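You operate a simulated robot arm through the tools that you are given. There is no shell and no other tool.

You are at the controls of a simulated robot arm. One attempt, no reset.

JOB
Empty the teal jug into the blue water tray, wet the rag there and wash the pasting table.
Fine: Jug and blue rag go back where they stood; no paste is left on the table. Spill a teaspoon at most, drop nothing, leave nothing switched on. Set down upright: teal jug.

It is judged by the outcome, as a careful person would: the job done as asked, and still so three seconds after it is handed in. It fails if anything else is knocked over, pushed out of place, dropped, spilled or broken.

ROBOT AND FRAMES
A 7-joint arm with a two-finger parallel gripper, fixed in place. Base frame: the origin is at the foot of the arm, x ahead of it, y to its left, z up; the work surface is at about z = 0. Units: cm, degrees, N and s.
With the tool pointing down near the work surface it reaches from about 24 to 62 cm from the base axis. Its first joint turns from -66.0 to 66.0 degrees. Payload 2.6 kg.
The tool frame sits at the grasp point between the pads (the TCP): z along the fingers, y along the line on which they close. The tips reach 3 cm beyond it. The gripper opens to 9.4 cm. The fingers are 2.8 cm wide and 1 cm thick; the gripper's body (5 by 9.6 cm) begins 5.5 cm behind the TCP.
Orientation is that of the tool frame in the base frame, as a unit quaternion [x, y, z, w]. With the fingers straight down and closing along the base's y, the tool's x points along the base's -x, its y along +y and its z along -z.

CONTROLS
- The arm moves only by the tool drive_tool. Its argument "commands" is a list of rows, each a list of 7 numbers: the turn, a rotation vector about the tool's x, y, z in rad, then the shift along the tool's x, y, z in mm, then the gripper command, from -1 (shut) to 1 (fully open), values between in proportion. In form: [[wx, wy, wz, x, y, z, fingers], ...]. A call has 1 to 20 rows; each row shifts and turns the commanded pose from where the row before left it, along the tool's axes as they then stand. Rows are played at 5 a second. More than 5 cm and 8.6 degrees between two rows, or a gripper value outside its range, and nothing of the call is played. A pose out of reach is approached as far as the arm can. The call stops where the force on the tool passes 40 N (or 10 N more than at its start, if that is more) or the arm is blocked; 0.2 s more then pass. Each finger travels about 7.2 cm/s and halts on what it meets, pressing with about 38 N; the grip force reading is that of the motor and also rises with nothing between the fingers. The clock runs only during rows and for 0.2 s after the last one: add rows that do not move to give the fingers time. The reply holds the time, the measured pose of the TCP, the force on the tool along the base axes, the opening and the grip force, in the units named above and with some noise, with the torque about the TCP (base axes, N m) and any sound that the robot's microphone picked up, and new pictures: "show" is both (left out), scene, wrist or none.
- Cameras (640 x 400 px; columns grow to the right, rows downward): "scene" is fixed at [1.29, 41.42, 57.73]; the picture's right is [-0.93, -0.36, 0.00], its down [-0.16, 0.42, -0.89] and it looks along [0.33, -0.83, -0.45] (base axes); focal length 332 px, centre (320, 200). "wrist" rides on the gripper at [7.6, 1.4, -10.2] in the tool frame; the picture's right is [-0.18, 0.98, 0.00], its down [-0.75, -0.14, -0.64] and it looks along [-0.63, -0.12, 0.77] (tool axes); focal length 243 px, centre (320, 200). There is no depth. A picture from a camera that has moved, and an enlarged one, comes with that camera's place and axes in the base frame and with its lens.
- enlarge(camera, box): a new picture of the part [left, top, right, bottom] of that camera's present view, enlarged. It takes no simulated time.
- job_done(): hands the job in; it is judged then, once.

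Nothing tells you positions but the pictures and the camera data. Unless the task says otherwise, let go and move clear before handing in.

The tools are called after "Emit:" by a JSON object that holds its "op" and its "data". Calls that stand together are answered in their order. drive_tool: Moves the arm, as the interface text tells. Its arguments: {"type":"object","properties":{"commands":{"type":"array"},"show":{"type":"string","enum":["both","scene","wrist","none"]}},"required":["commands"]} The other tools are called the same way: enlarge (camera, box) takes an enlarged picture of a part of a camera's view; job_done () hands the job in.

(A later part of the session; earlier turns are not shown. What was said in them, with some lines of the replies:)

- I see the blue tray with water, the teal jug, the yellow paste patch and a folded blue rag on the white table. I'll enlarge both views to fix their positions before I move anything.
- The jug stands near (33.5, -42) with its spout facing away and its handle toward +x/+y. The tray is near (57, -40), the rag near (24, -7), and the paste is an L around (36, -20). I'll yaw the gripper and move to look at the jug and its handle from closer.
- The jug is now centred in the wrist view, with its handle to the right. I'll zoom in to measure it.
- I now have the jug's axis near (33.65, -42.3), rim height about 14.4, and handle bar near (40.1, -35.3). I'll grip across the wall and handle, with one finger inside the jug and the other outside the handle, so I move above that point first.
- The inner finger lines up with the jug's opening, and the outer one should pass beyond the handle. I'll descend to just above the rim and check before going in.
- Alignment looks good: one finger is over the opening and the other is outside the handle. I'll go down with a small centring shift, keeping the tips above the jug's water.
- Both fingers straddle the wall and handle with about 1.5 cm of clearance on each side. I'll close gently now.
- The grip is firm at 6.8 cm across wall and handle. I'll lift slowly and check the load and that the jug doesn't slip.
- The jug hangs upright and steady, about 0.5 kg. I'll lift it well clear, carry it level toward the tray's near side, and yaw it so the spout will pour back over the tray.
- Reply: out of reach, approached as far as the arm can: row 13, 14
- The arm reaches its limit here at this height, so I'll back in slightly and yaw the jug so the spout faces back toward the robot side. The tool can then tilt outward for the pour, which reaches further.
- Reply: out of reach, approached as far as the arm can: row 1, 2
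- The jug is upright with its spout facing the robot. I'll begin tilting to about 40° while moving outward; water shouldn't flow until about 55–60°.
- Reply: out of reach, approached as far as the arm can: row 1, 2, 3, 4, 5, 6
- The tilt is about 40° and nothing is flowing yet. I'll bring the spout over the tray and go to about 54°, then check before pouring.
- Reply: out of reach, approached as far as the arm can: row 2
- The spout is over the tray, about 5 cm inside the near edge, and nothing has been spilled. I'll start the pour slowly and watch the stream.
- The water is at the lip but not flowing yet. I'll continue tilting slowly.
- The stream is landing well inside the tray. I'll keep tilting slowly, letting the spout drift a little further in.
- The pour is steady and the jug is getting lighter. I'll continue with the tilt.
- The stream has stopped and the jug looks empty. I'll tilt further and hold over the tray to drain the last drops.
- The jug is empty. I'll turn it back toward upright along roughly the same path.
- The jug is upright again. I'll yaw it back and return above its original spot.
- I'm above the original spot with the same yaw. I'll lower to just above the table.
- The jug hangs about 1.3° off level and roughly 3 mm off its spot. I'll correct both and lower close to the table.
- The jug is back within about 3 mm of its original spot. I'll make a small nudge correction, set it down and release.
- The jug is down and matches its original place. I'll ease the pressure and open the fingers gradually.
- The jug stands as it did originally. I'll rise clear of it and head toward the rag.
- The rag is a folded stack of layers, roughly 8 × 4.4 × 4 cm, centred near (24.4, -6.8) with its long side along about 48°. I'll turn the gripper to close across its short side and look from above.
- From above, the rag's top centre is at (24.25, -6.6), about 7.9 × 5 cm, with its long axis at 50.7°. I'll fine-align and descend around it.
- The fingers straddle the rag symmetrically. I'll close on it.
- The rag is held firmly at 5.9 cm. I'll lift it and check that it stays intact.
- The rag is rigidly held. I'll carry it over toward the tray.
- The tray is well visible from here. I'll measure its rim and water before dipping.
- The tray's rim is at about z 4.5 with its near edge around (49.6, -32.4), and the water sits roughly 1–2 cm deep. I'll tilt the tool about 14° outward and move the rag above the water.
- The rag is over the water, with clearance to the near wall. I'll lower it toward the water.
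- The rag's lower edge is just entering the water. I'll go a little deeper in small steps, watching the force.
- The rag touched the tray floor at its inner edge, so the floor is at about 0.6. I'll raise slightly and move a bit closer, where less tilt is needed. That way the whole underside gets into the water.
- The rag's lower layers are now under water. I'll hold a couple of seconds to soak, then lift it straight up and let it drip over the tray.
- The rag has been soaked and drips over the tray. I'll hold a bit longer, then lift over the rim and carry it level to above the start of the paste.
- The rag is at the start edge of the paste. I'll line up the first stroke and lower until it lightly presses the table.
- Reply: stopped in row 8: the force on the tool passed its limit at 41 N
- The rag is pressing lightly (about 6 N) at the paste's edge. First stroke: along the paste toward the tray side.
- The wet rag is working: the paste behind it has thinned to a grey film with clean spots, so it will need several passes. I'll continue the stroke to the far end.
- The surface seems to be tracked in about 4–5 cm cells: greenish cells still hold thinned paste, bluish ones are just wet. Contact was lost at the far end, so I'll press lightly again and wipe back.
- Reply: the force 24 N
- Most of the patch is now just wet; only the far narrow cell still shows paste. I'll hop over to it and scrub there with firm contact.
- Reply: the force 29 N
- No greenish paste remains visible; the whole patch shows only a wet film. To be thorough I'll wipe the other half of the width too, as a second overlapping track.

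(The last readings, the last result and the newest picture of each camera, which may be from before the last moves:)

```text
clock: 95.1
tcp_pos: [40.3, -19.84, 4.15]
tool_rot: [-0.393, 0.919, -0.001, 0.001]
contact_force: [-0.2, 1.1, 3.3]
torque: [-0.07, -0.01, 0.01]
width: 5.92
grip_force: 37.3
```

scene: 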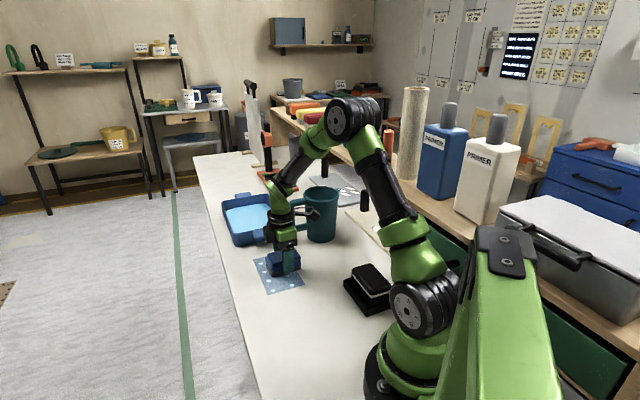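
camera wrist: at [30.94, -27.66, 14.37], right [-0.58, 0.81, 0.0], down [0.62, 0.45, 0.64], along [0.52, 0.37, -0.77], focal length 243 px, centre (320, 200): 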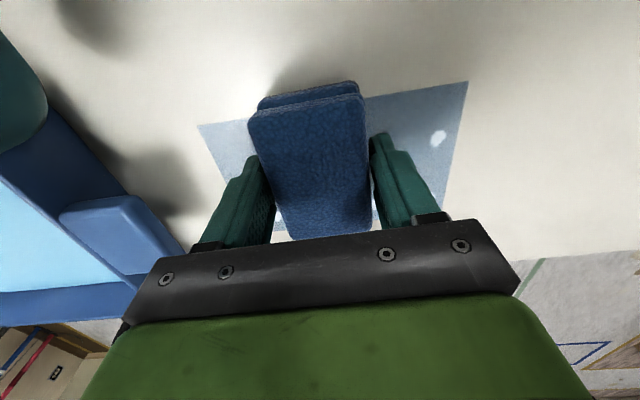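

Emit:
{"op": "drive_tool", "data": {"commands": [[0, 0, 0, 0, 0, 0.5, -1], [0, 0, 0, 0, 10, 0, -1], [0, 0, 0, 0, 12, 0, -1], [0, 0, 0, 0, 12, 0, -1], [0, 0, 0, 0, 12, 0, -1], [0, 0, 0, 0, 12, 0, -1], [0, 0, 0, 0, 12, 0, -1], [0, 0, 0, 0, 12, 0, -1], [0, 0, 0, 0, 10, 0, -1]], "show": "both"}}

Emit:
{"op": "enlarge", "data": {"camera": "scene", "box": [228, 220, 348, 310]}}

```text
clock: 97.1
tcp_pos: [33.71, -13.75, 4.05]
tool_rot: [-0.393, 0.919, -0.002, 0.001]
contact_force: [8.5, -6.9, 20.6]
torque: [-0.12, 0.0, 0.05]
width: 5.94
grip_force: 38.0
camera wrist: at [27.42, -18.18, 14.33], right [-0.58, 0.81, -0.01], down [0.62, 0.45, 0.64], along [0.53, 0.37, -0.77], focal length 243 px, centre (320, 200)
```

scene: 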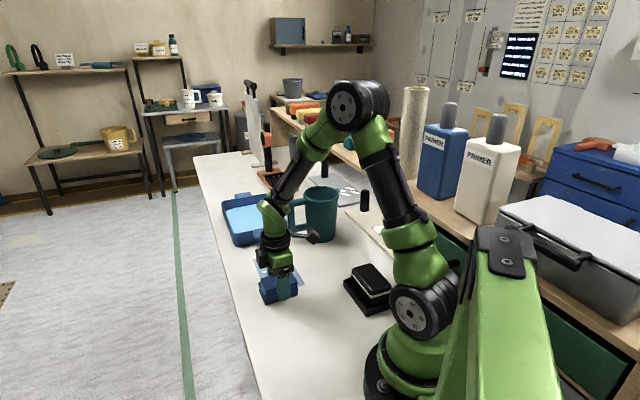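
wrist: 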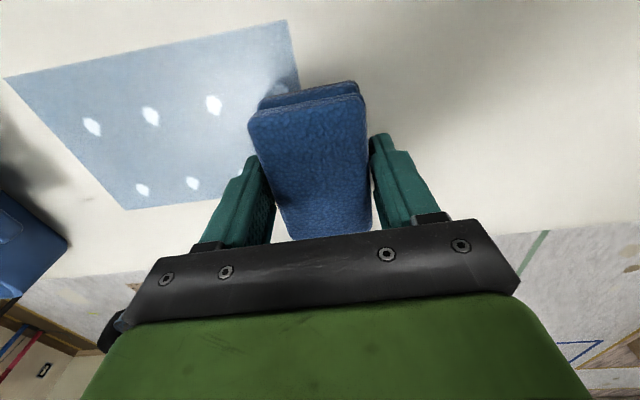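

```text
4.44 times, centred on (288, 265) of scene
camera zoom: at [1.28, 41.43, 57.73], right [-0.93, -0.36, 0.0], down [-0.16, 0.42, -0.89], along [0.33, -0.83, -0.45], focal length 1476 px, centre (462, -89)
```

zoom: 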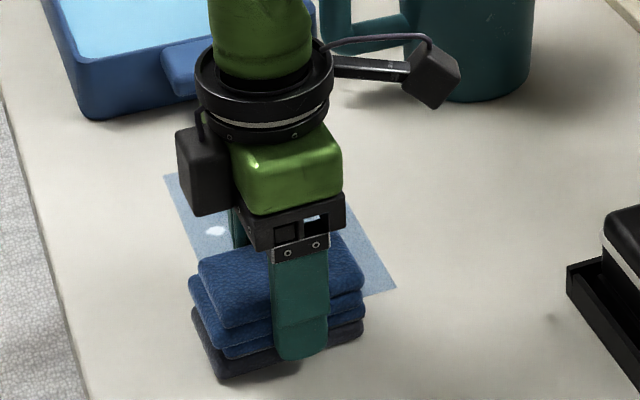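

I'll lift the rag and inspect the washed area.

Emit:
{"op": "drive_tool", "data": {"commands": [[0, 0, 0, 0, 0, -10, -1], [0, 0, 0, 0, 0, -25, -1], [0, 0, 0, 10, 30, -25, -1], [0, 0, 0, 10, 40, -20, -1], [0, 0, 0, 0, 0, 0, -1]], "show": "both"}}

Emit:
{"op": "enlarge", "data": {"camera": "scene", "box": [228, 210, 388, 310]}}

Emit:
{"op": "enlarge", "data": {"camera": "wrist", "box": [0, 0, 320, 220]}}

```text
clock: 98.3
tcp_pos: [27.17, -9.96, 12.06]
tool_rot: [-0.393, 0.92, 0.001, 0.001]
contact_force: [0.4, 0.3, 0.0]
torque: [-0.01, 0.04, -0.02]
width: 5.93
grip_force: 37.7
camera wrist: at [20.94, -14.53, 22.32], right [-0.58, 0.81, 0.0], down [0.62, 0.45, 0.64], along [0.52, 0.37, -0.77], focal length 243 px, centre (320, 200)
```

scene: 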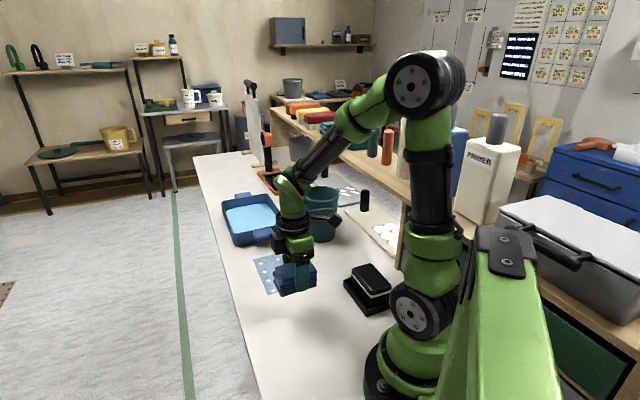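
wrist: 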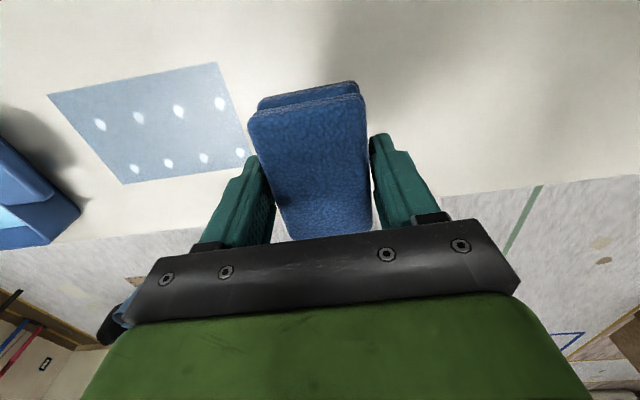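

```text
4.00 times, centred on (308, 260) of scene
camera zoom: at [1.29, 41.42, 57.73], right [-0.93, -0.36, 0.0], down [-0.16, 0.42, -0.89], along [0.33, -0.83, -0.45], focal length 1328 px, centre (368, -40)
```

zoom: 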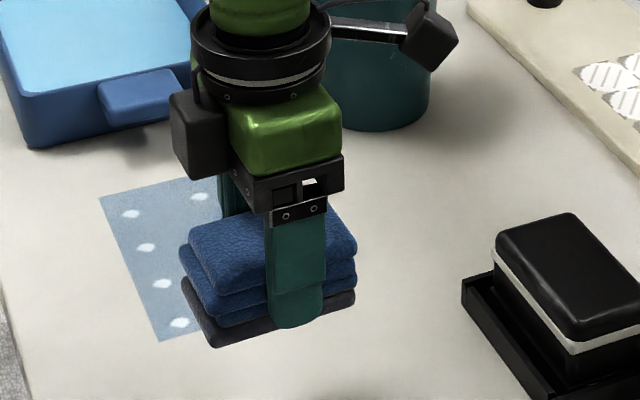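

```text
1.82 times, centred on (160, 110) of wrist
camera zoom: at [20.94, -14.53, 22.32], right [-0.58, 0.81, 0.0], down [0.62, 0.45, 0.64], along [0.52, 0.37, -0.77], focal length 441 px, centre (611, 364)
```

zoom: 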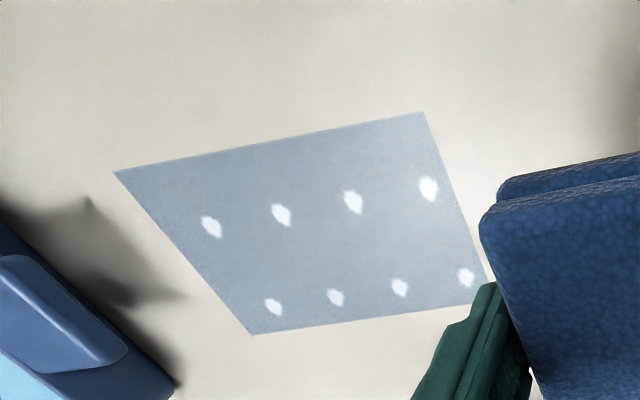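

The patch is clean: only a uniform wet film, no paste. The rag hasn't shifted in the grip, so I'll align it with its original pose and hover above its place.

Emit:
{"op": "drive_tool", "data": {"commands": [[0, 0, -0.04, 0, 0, 0, -1], [0, 0, -0.04, 0, 0, 0, -1], [0, 0, 0, -3.8, 22, 0, -1], [0, 0, 0, -3.9, 21.8, 0, -1], [0, 0, 0, 0, 0, 0, -1], [0, 0, 0, 0, 0, 0, -1]], "show": "both"}}

Emit:
{"op": "enlarge", "data": {"camera": "scene", "box": [228, 210, 388, 310]}}

```text
clock: 99.7
tcp_pos: [24.14, -6.79, 12.17]
tool_rot: [-0.43, 0.903, 0.0, -0.001]
contact_force: [0.0, -0.1, -0.9]
torque: [-0.01, 0.0, 0.02]
width: 5.95
grip_force: 38.0
camera wrist: at [18.28, -11.71, 22.28], right [-0.65, 0.76, 0.0], down [0.58, 0.5, 0.64], along [0.49, 0.41, -0.77], focal length 243 px, centre (320, 200)
```

scene: 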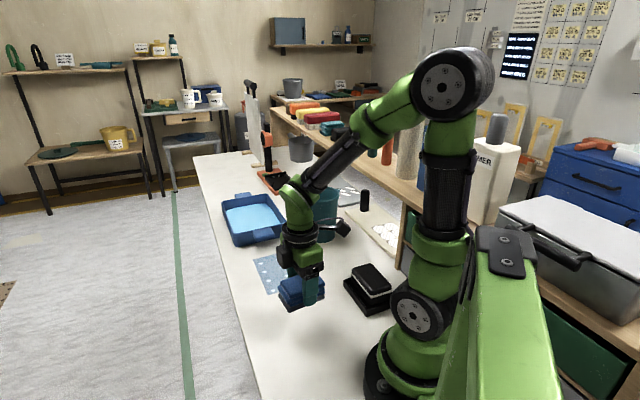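
wrist: 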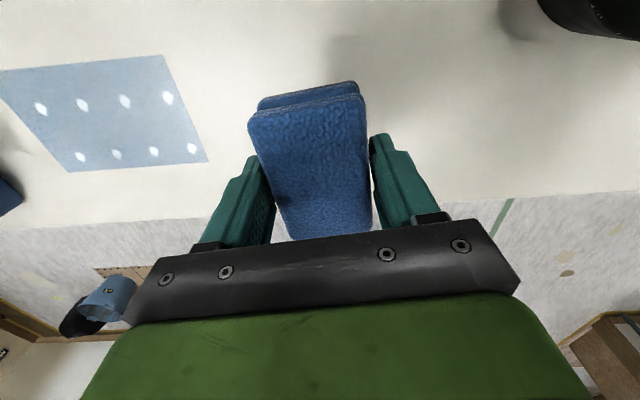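

```text
4.00 times, centred on (308, 260) of scene
camera zoom: at [1.29, 41.42, 57.73], right [-0.93, -0.36, 0.0], down [-0.16, 0.42, -0.89], along [0.33, -0.83, -0.45], focal length 1328 px, centre (368, -40)
```

zoom: 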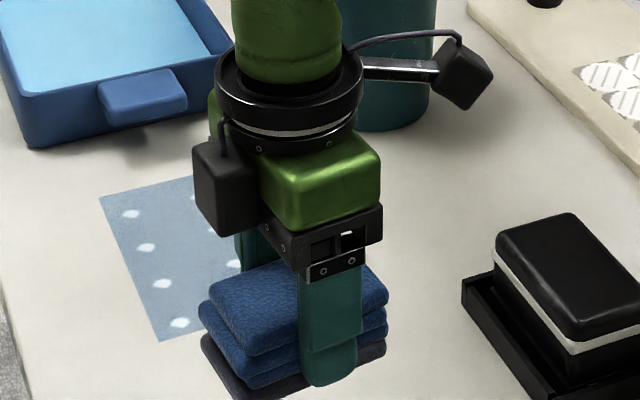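

I'm above the rag's original place with the same orientation. I'll lower to the table.

Emit:
{"op": "drive_tool", "data": {"commands": [[0, 0, 0, -1.5, 0, 15, -1], [0, 0, 0, 0, 0, 20, -1], [0, 0, 0, 0, 0, 20, -1], [0, 0, 0, 0, 0, 15, -1], [0, 0, 0, 0, 0, 5, -1], [0, 0, 0, 0, 0, 0, -1]], "show": "scene"}}

Emit:
{"op": "enlarge", "data": {"camera": "scene", "box": [242, 260, 362, 360]}}

```text
clock: 101.1
tcp_pos: [24.22, -6.63, 4.59]
tool_rot: [-0.428, 0.904, 0.001, 0.0]
contact_force: [0.0, 0.5, -0.8]
torque: [-0.01, 0.01, -0.02]
width: 5.95
grip_force: 38.2
```

scene: 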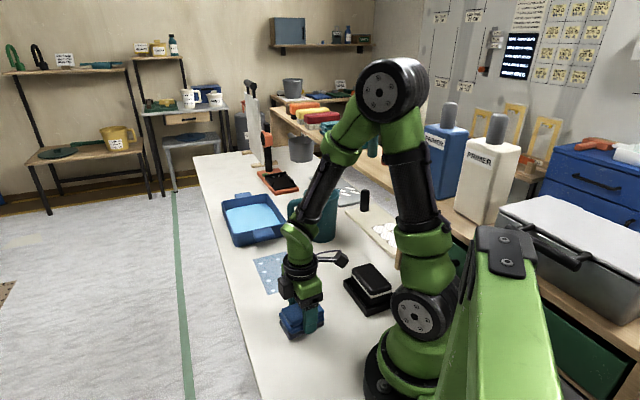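

```text
4.00 times, centred on (302, 310) of scene
camera zoom: at [1.29, 41.42, 57.73], right [-0.93, -0.36, 0.0], down [-0.16, 0.42, -0.89], along [0.33, -0.83, -0.45], focal length 1328 px, centre (392, -240)
```

zoom: 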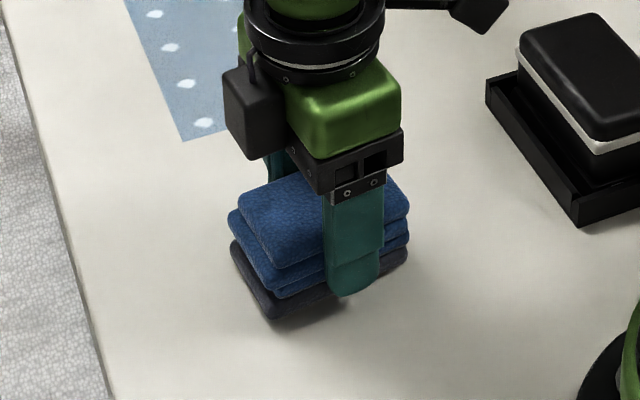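

Emit:
{"op": "drive_tool", "data": {"commands": [[0, 0, 0, 0, 0, 1.5, -1], [0, 0, 0, 0, 0, 1, -1], [0, 0, 0, 0, 0, 0.7, -1], [0, 0, 0, 0, 0, 0, -1]], "show": "none"}}

```text
clock: 102.1
tcp_pos: [24.27, -6.66, 4.29]
tool_rot: [-0.429, 0.903, 0.0, 0.0]
contact_force: [-0.2, 1.3, -0.3]
torque: [0.0, 0.03, 0.04]
width: 5.91
grip_force: 38.2
```

Emit:
{"op": "drive_tool", "data": {"commands": [[0, 0, 0, 0, 0, 0.6, -1], [0, 0, 0, 0, 0, 0.4, -1], [0, 0, 0, 0, 0, 0, -1]], "show": "none"}}

```text
clock: 102.9
tcp_pos: [24.36, -6.66, 4.14]
tool_rot: [-0.429, 0.903, 0.001, 0.0]
contact_force: [-2.5, -0.5, 4.6]
torque: [0.03, -0.08, 0.01]
width: 5.94
grip_force: 37.5
```

The rag is resting on the table at its place. I'll open the fingers gradually.

Emit:
{"op": "drive_tool", "data": {"commands": [[0, 0, 0, 0, 0, 0, 0.28], [0, 0, 0, 0, 0, 0, 0.38], [0, 0, 0, 0, 0, 0, 0.5], [0, 0, 0, 0, 0, 0, 0.65], [0, 0, 0, 0, 0, 0, 0.8], [0, 0, 0, 0, 0, 0, 0.9], [0, 0, 0, 0, 0, 0, 0.9]], "show": "both"}}

Emit:
{"op": "enlarge", "data": {"camera": "scene", "box": [242, 260, 362, 360]}}

```text
clock: 104.5
tcp_pos: [24.26, -6.64, 4.16]
tool_rot: [-0.43, 0.903, 0.0, 0.001]
contact_force: [-0.9, -0.9, -0.2]
torque: [-0.02, 0.0, 0.01]
width: 8.92
grip_force: 0.1
camera wrist: at [18.4, -11.59, 14.34], right [-0.65, 0.76, 0.0], down [0.58, 0.5, 0.64], along [0.49, 0.41, -0.77], focal length 243 px, centre (320, 200)
```

scene: 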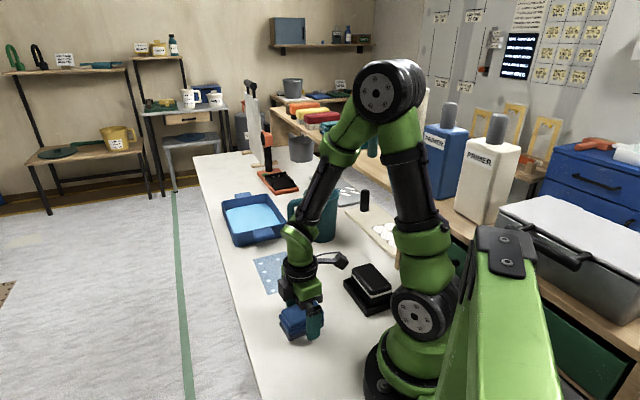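
wrist: 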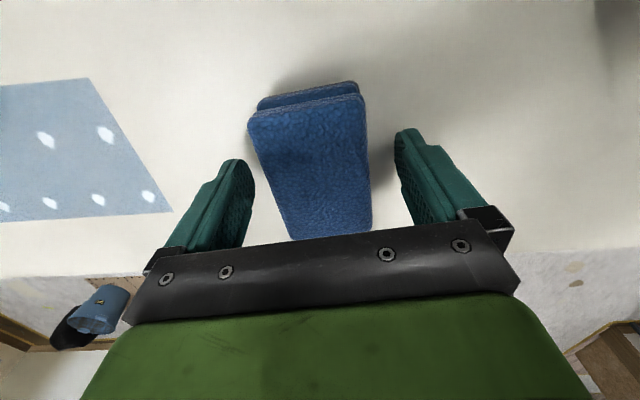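

```text
4.00 times, centred on (302, 310) of scene
camera zoom: at [1.29, 41.42, 57.73], right [-0.93, -0.36, 0.0], down [-0.16, 0.42, -0.89], along [0.33, -0.83, -0.45], focal length 1328 px, centre (392, -240)
```

zoom: 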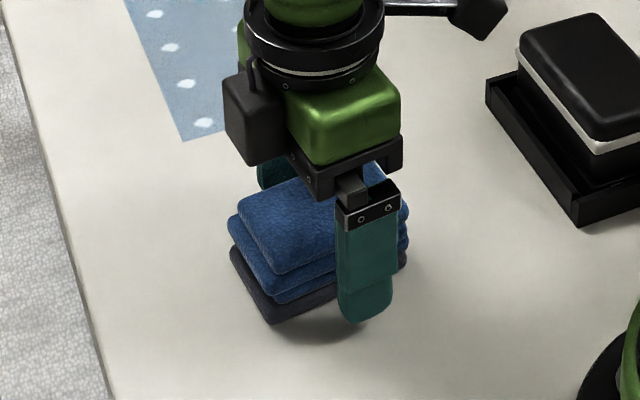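

Both fingers are clear of the rag, which sits as it did originally. I'll rise straight up and take a final look at everything.

Emit:
{"op": "drive_tool", "data": {"commands": [[0, 0, 0, 0, 0, -15, 0.9], [0, 0, 0, 0, 0, -25, 0.9], [0, 0, 0, 0, 0, -35, 0.9], [0, 0, 0, 0, 0, -40, 0.9], [0, 0, 0, 0, 0, -40, 0.9], [0, 0, 0, 0, 0, -40, 0.9], [0, 0, 0, 0, 0, -30, 0.9], [0, 0, 0, 0, 0, 0, 0.9], [0, 0, 0, 0, 0, 0, 0.9]], "show": "both"}}

Emit:
{"op": "enlarge", "data": {"camera": "scene", "box": [220, 230, 460, 380]}}

Emit:
{"op": "enlarge", "data": {"camera": "scene", "box": [200, 150, 440, 300]}}

Emit:
{"op": "enlarge", "data": {"camera": "wrist", "box": [0, 0, 440, 200]}}

```text
clock: 106.5
tcp_pos: [24.33, -6.6, 26.68]
tool_rot: [-0.43, 0.903, -0.001, 0.0]
contact_force: [0.6, -0.5, -0.4]
torque: [0.0, 0.01, 0.0]
width: 8.92
grip_force: 0.1
camera wrist: at [18.36, -11.54, 36.84], right [-0.65, 0.76, 0.0], down [0.58, 0.5, 0.64], along [0.49, 0.41, -0.77], focal length 243 px, centre (320, 200)
```

scene: 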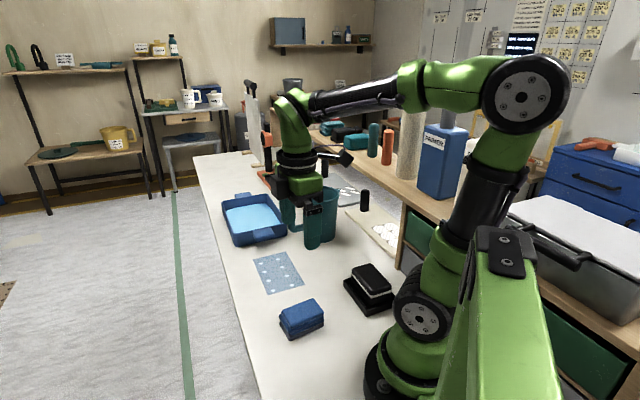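
wrist: 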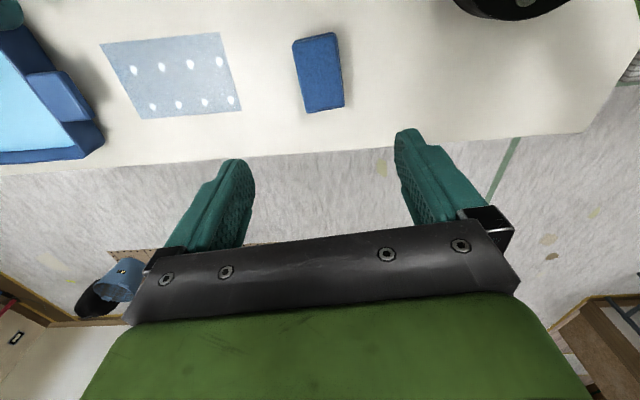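

```text
2.67 times, centred on (340, 305) of scene
camera zoom: at [1.29, 41.42, 57.73], right [-0.93, -0.36, 0.0], down [-0.16, 0.42, -0.89], along [0.33, -0.83, -0.45], focal length 886 px, centre (267, -80)
```

zoom: 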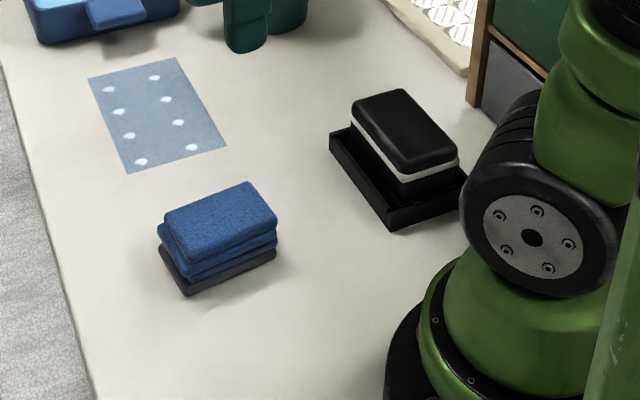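

```text
2.67 times, centred on (320, 225) of scene
camera zoom: at [1.29, 41.42, 57.73], right [-0.93, -0.36, 0.0], down [-0.16, 0.42, -0.89], along [0.33, -0.83, -0.45], focal length 886 px, centre (320, 133)
```

zoom: 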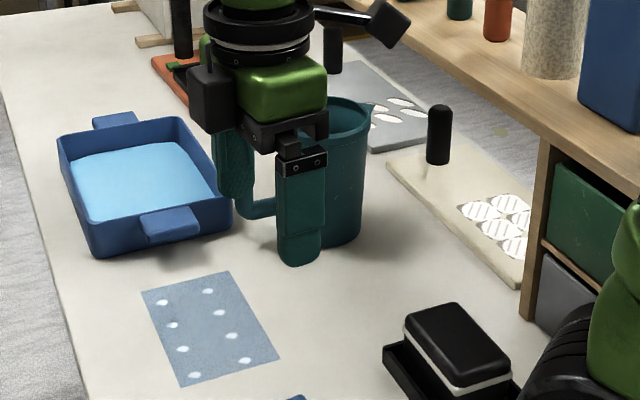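

```text
1.45 times, centred on (220, 100) of wrist
camera zoom: at [18.36, -11.54, 36.84], right [-0.65, 0.76, 0.0], down [0.58, 0.5, 0.64], along [0.49, 0.41, -0.77], focal length 353 px, centre (466, 346)
```

zoom: 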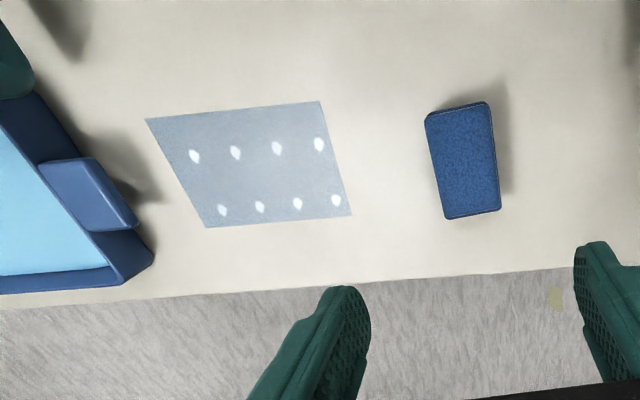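

The jug stands upright and empty in its original place, the rag is back on its spot, and its corners match the first picture. The table shows only a wet film with no paste, nothing is spilled, and the open gripper is clear, so I'm handing in.

Emit:
{"op": "job_done", "data": {}}

```text
The job is handed in.
```

I emptied the jug into the tray, wet the rag there and washed the pasting table, then handed the job in. I haven't had a verdict back.

- **Jug:** it is empty and stands upright within a few millimetres of where it was. I saw no water spilled during the pour.
- **Rag:** it is back on its spot in its original orientation. It is wet, and its bottom layer has darkened, most likely from the paste. I didn't rinse it before putting it back.
- **Table:** no paste is visible in the last pictures. A wet film from the washing is still on the patch; I didn't dry it.
- **Everything else:** the tray and other items look undisturbed in the last pictures, and the gripper is open and clear above the table.
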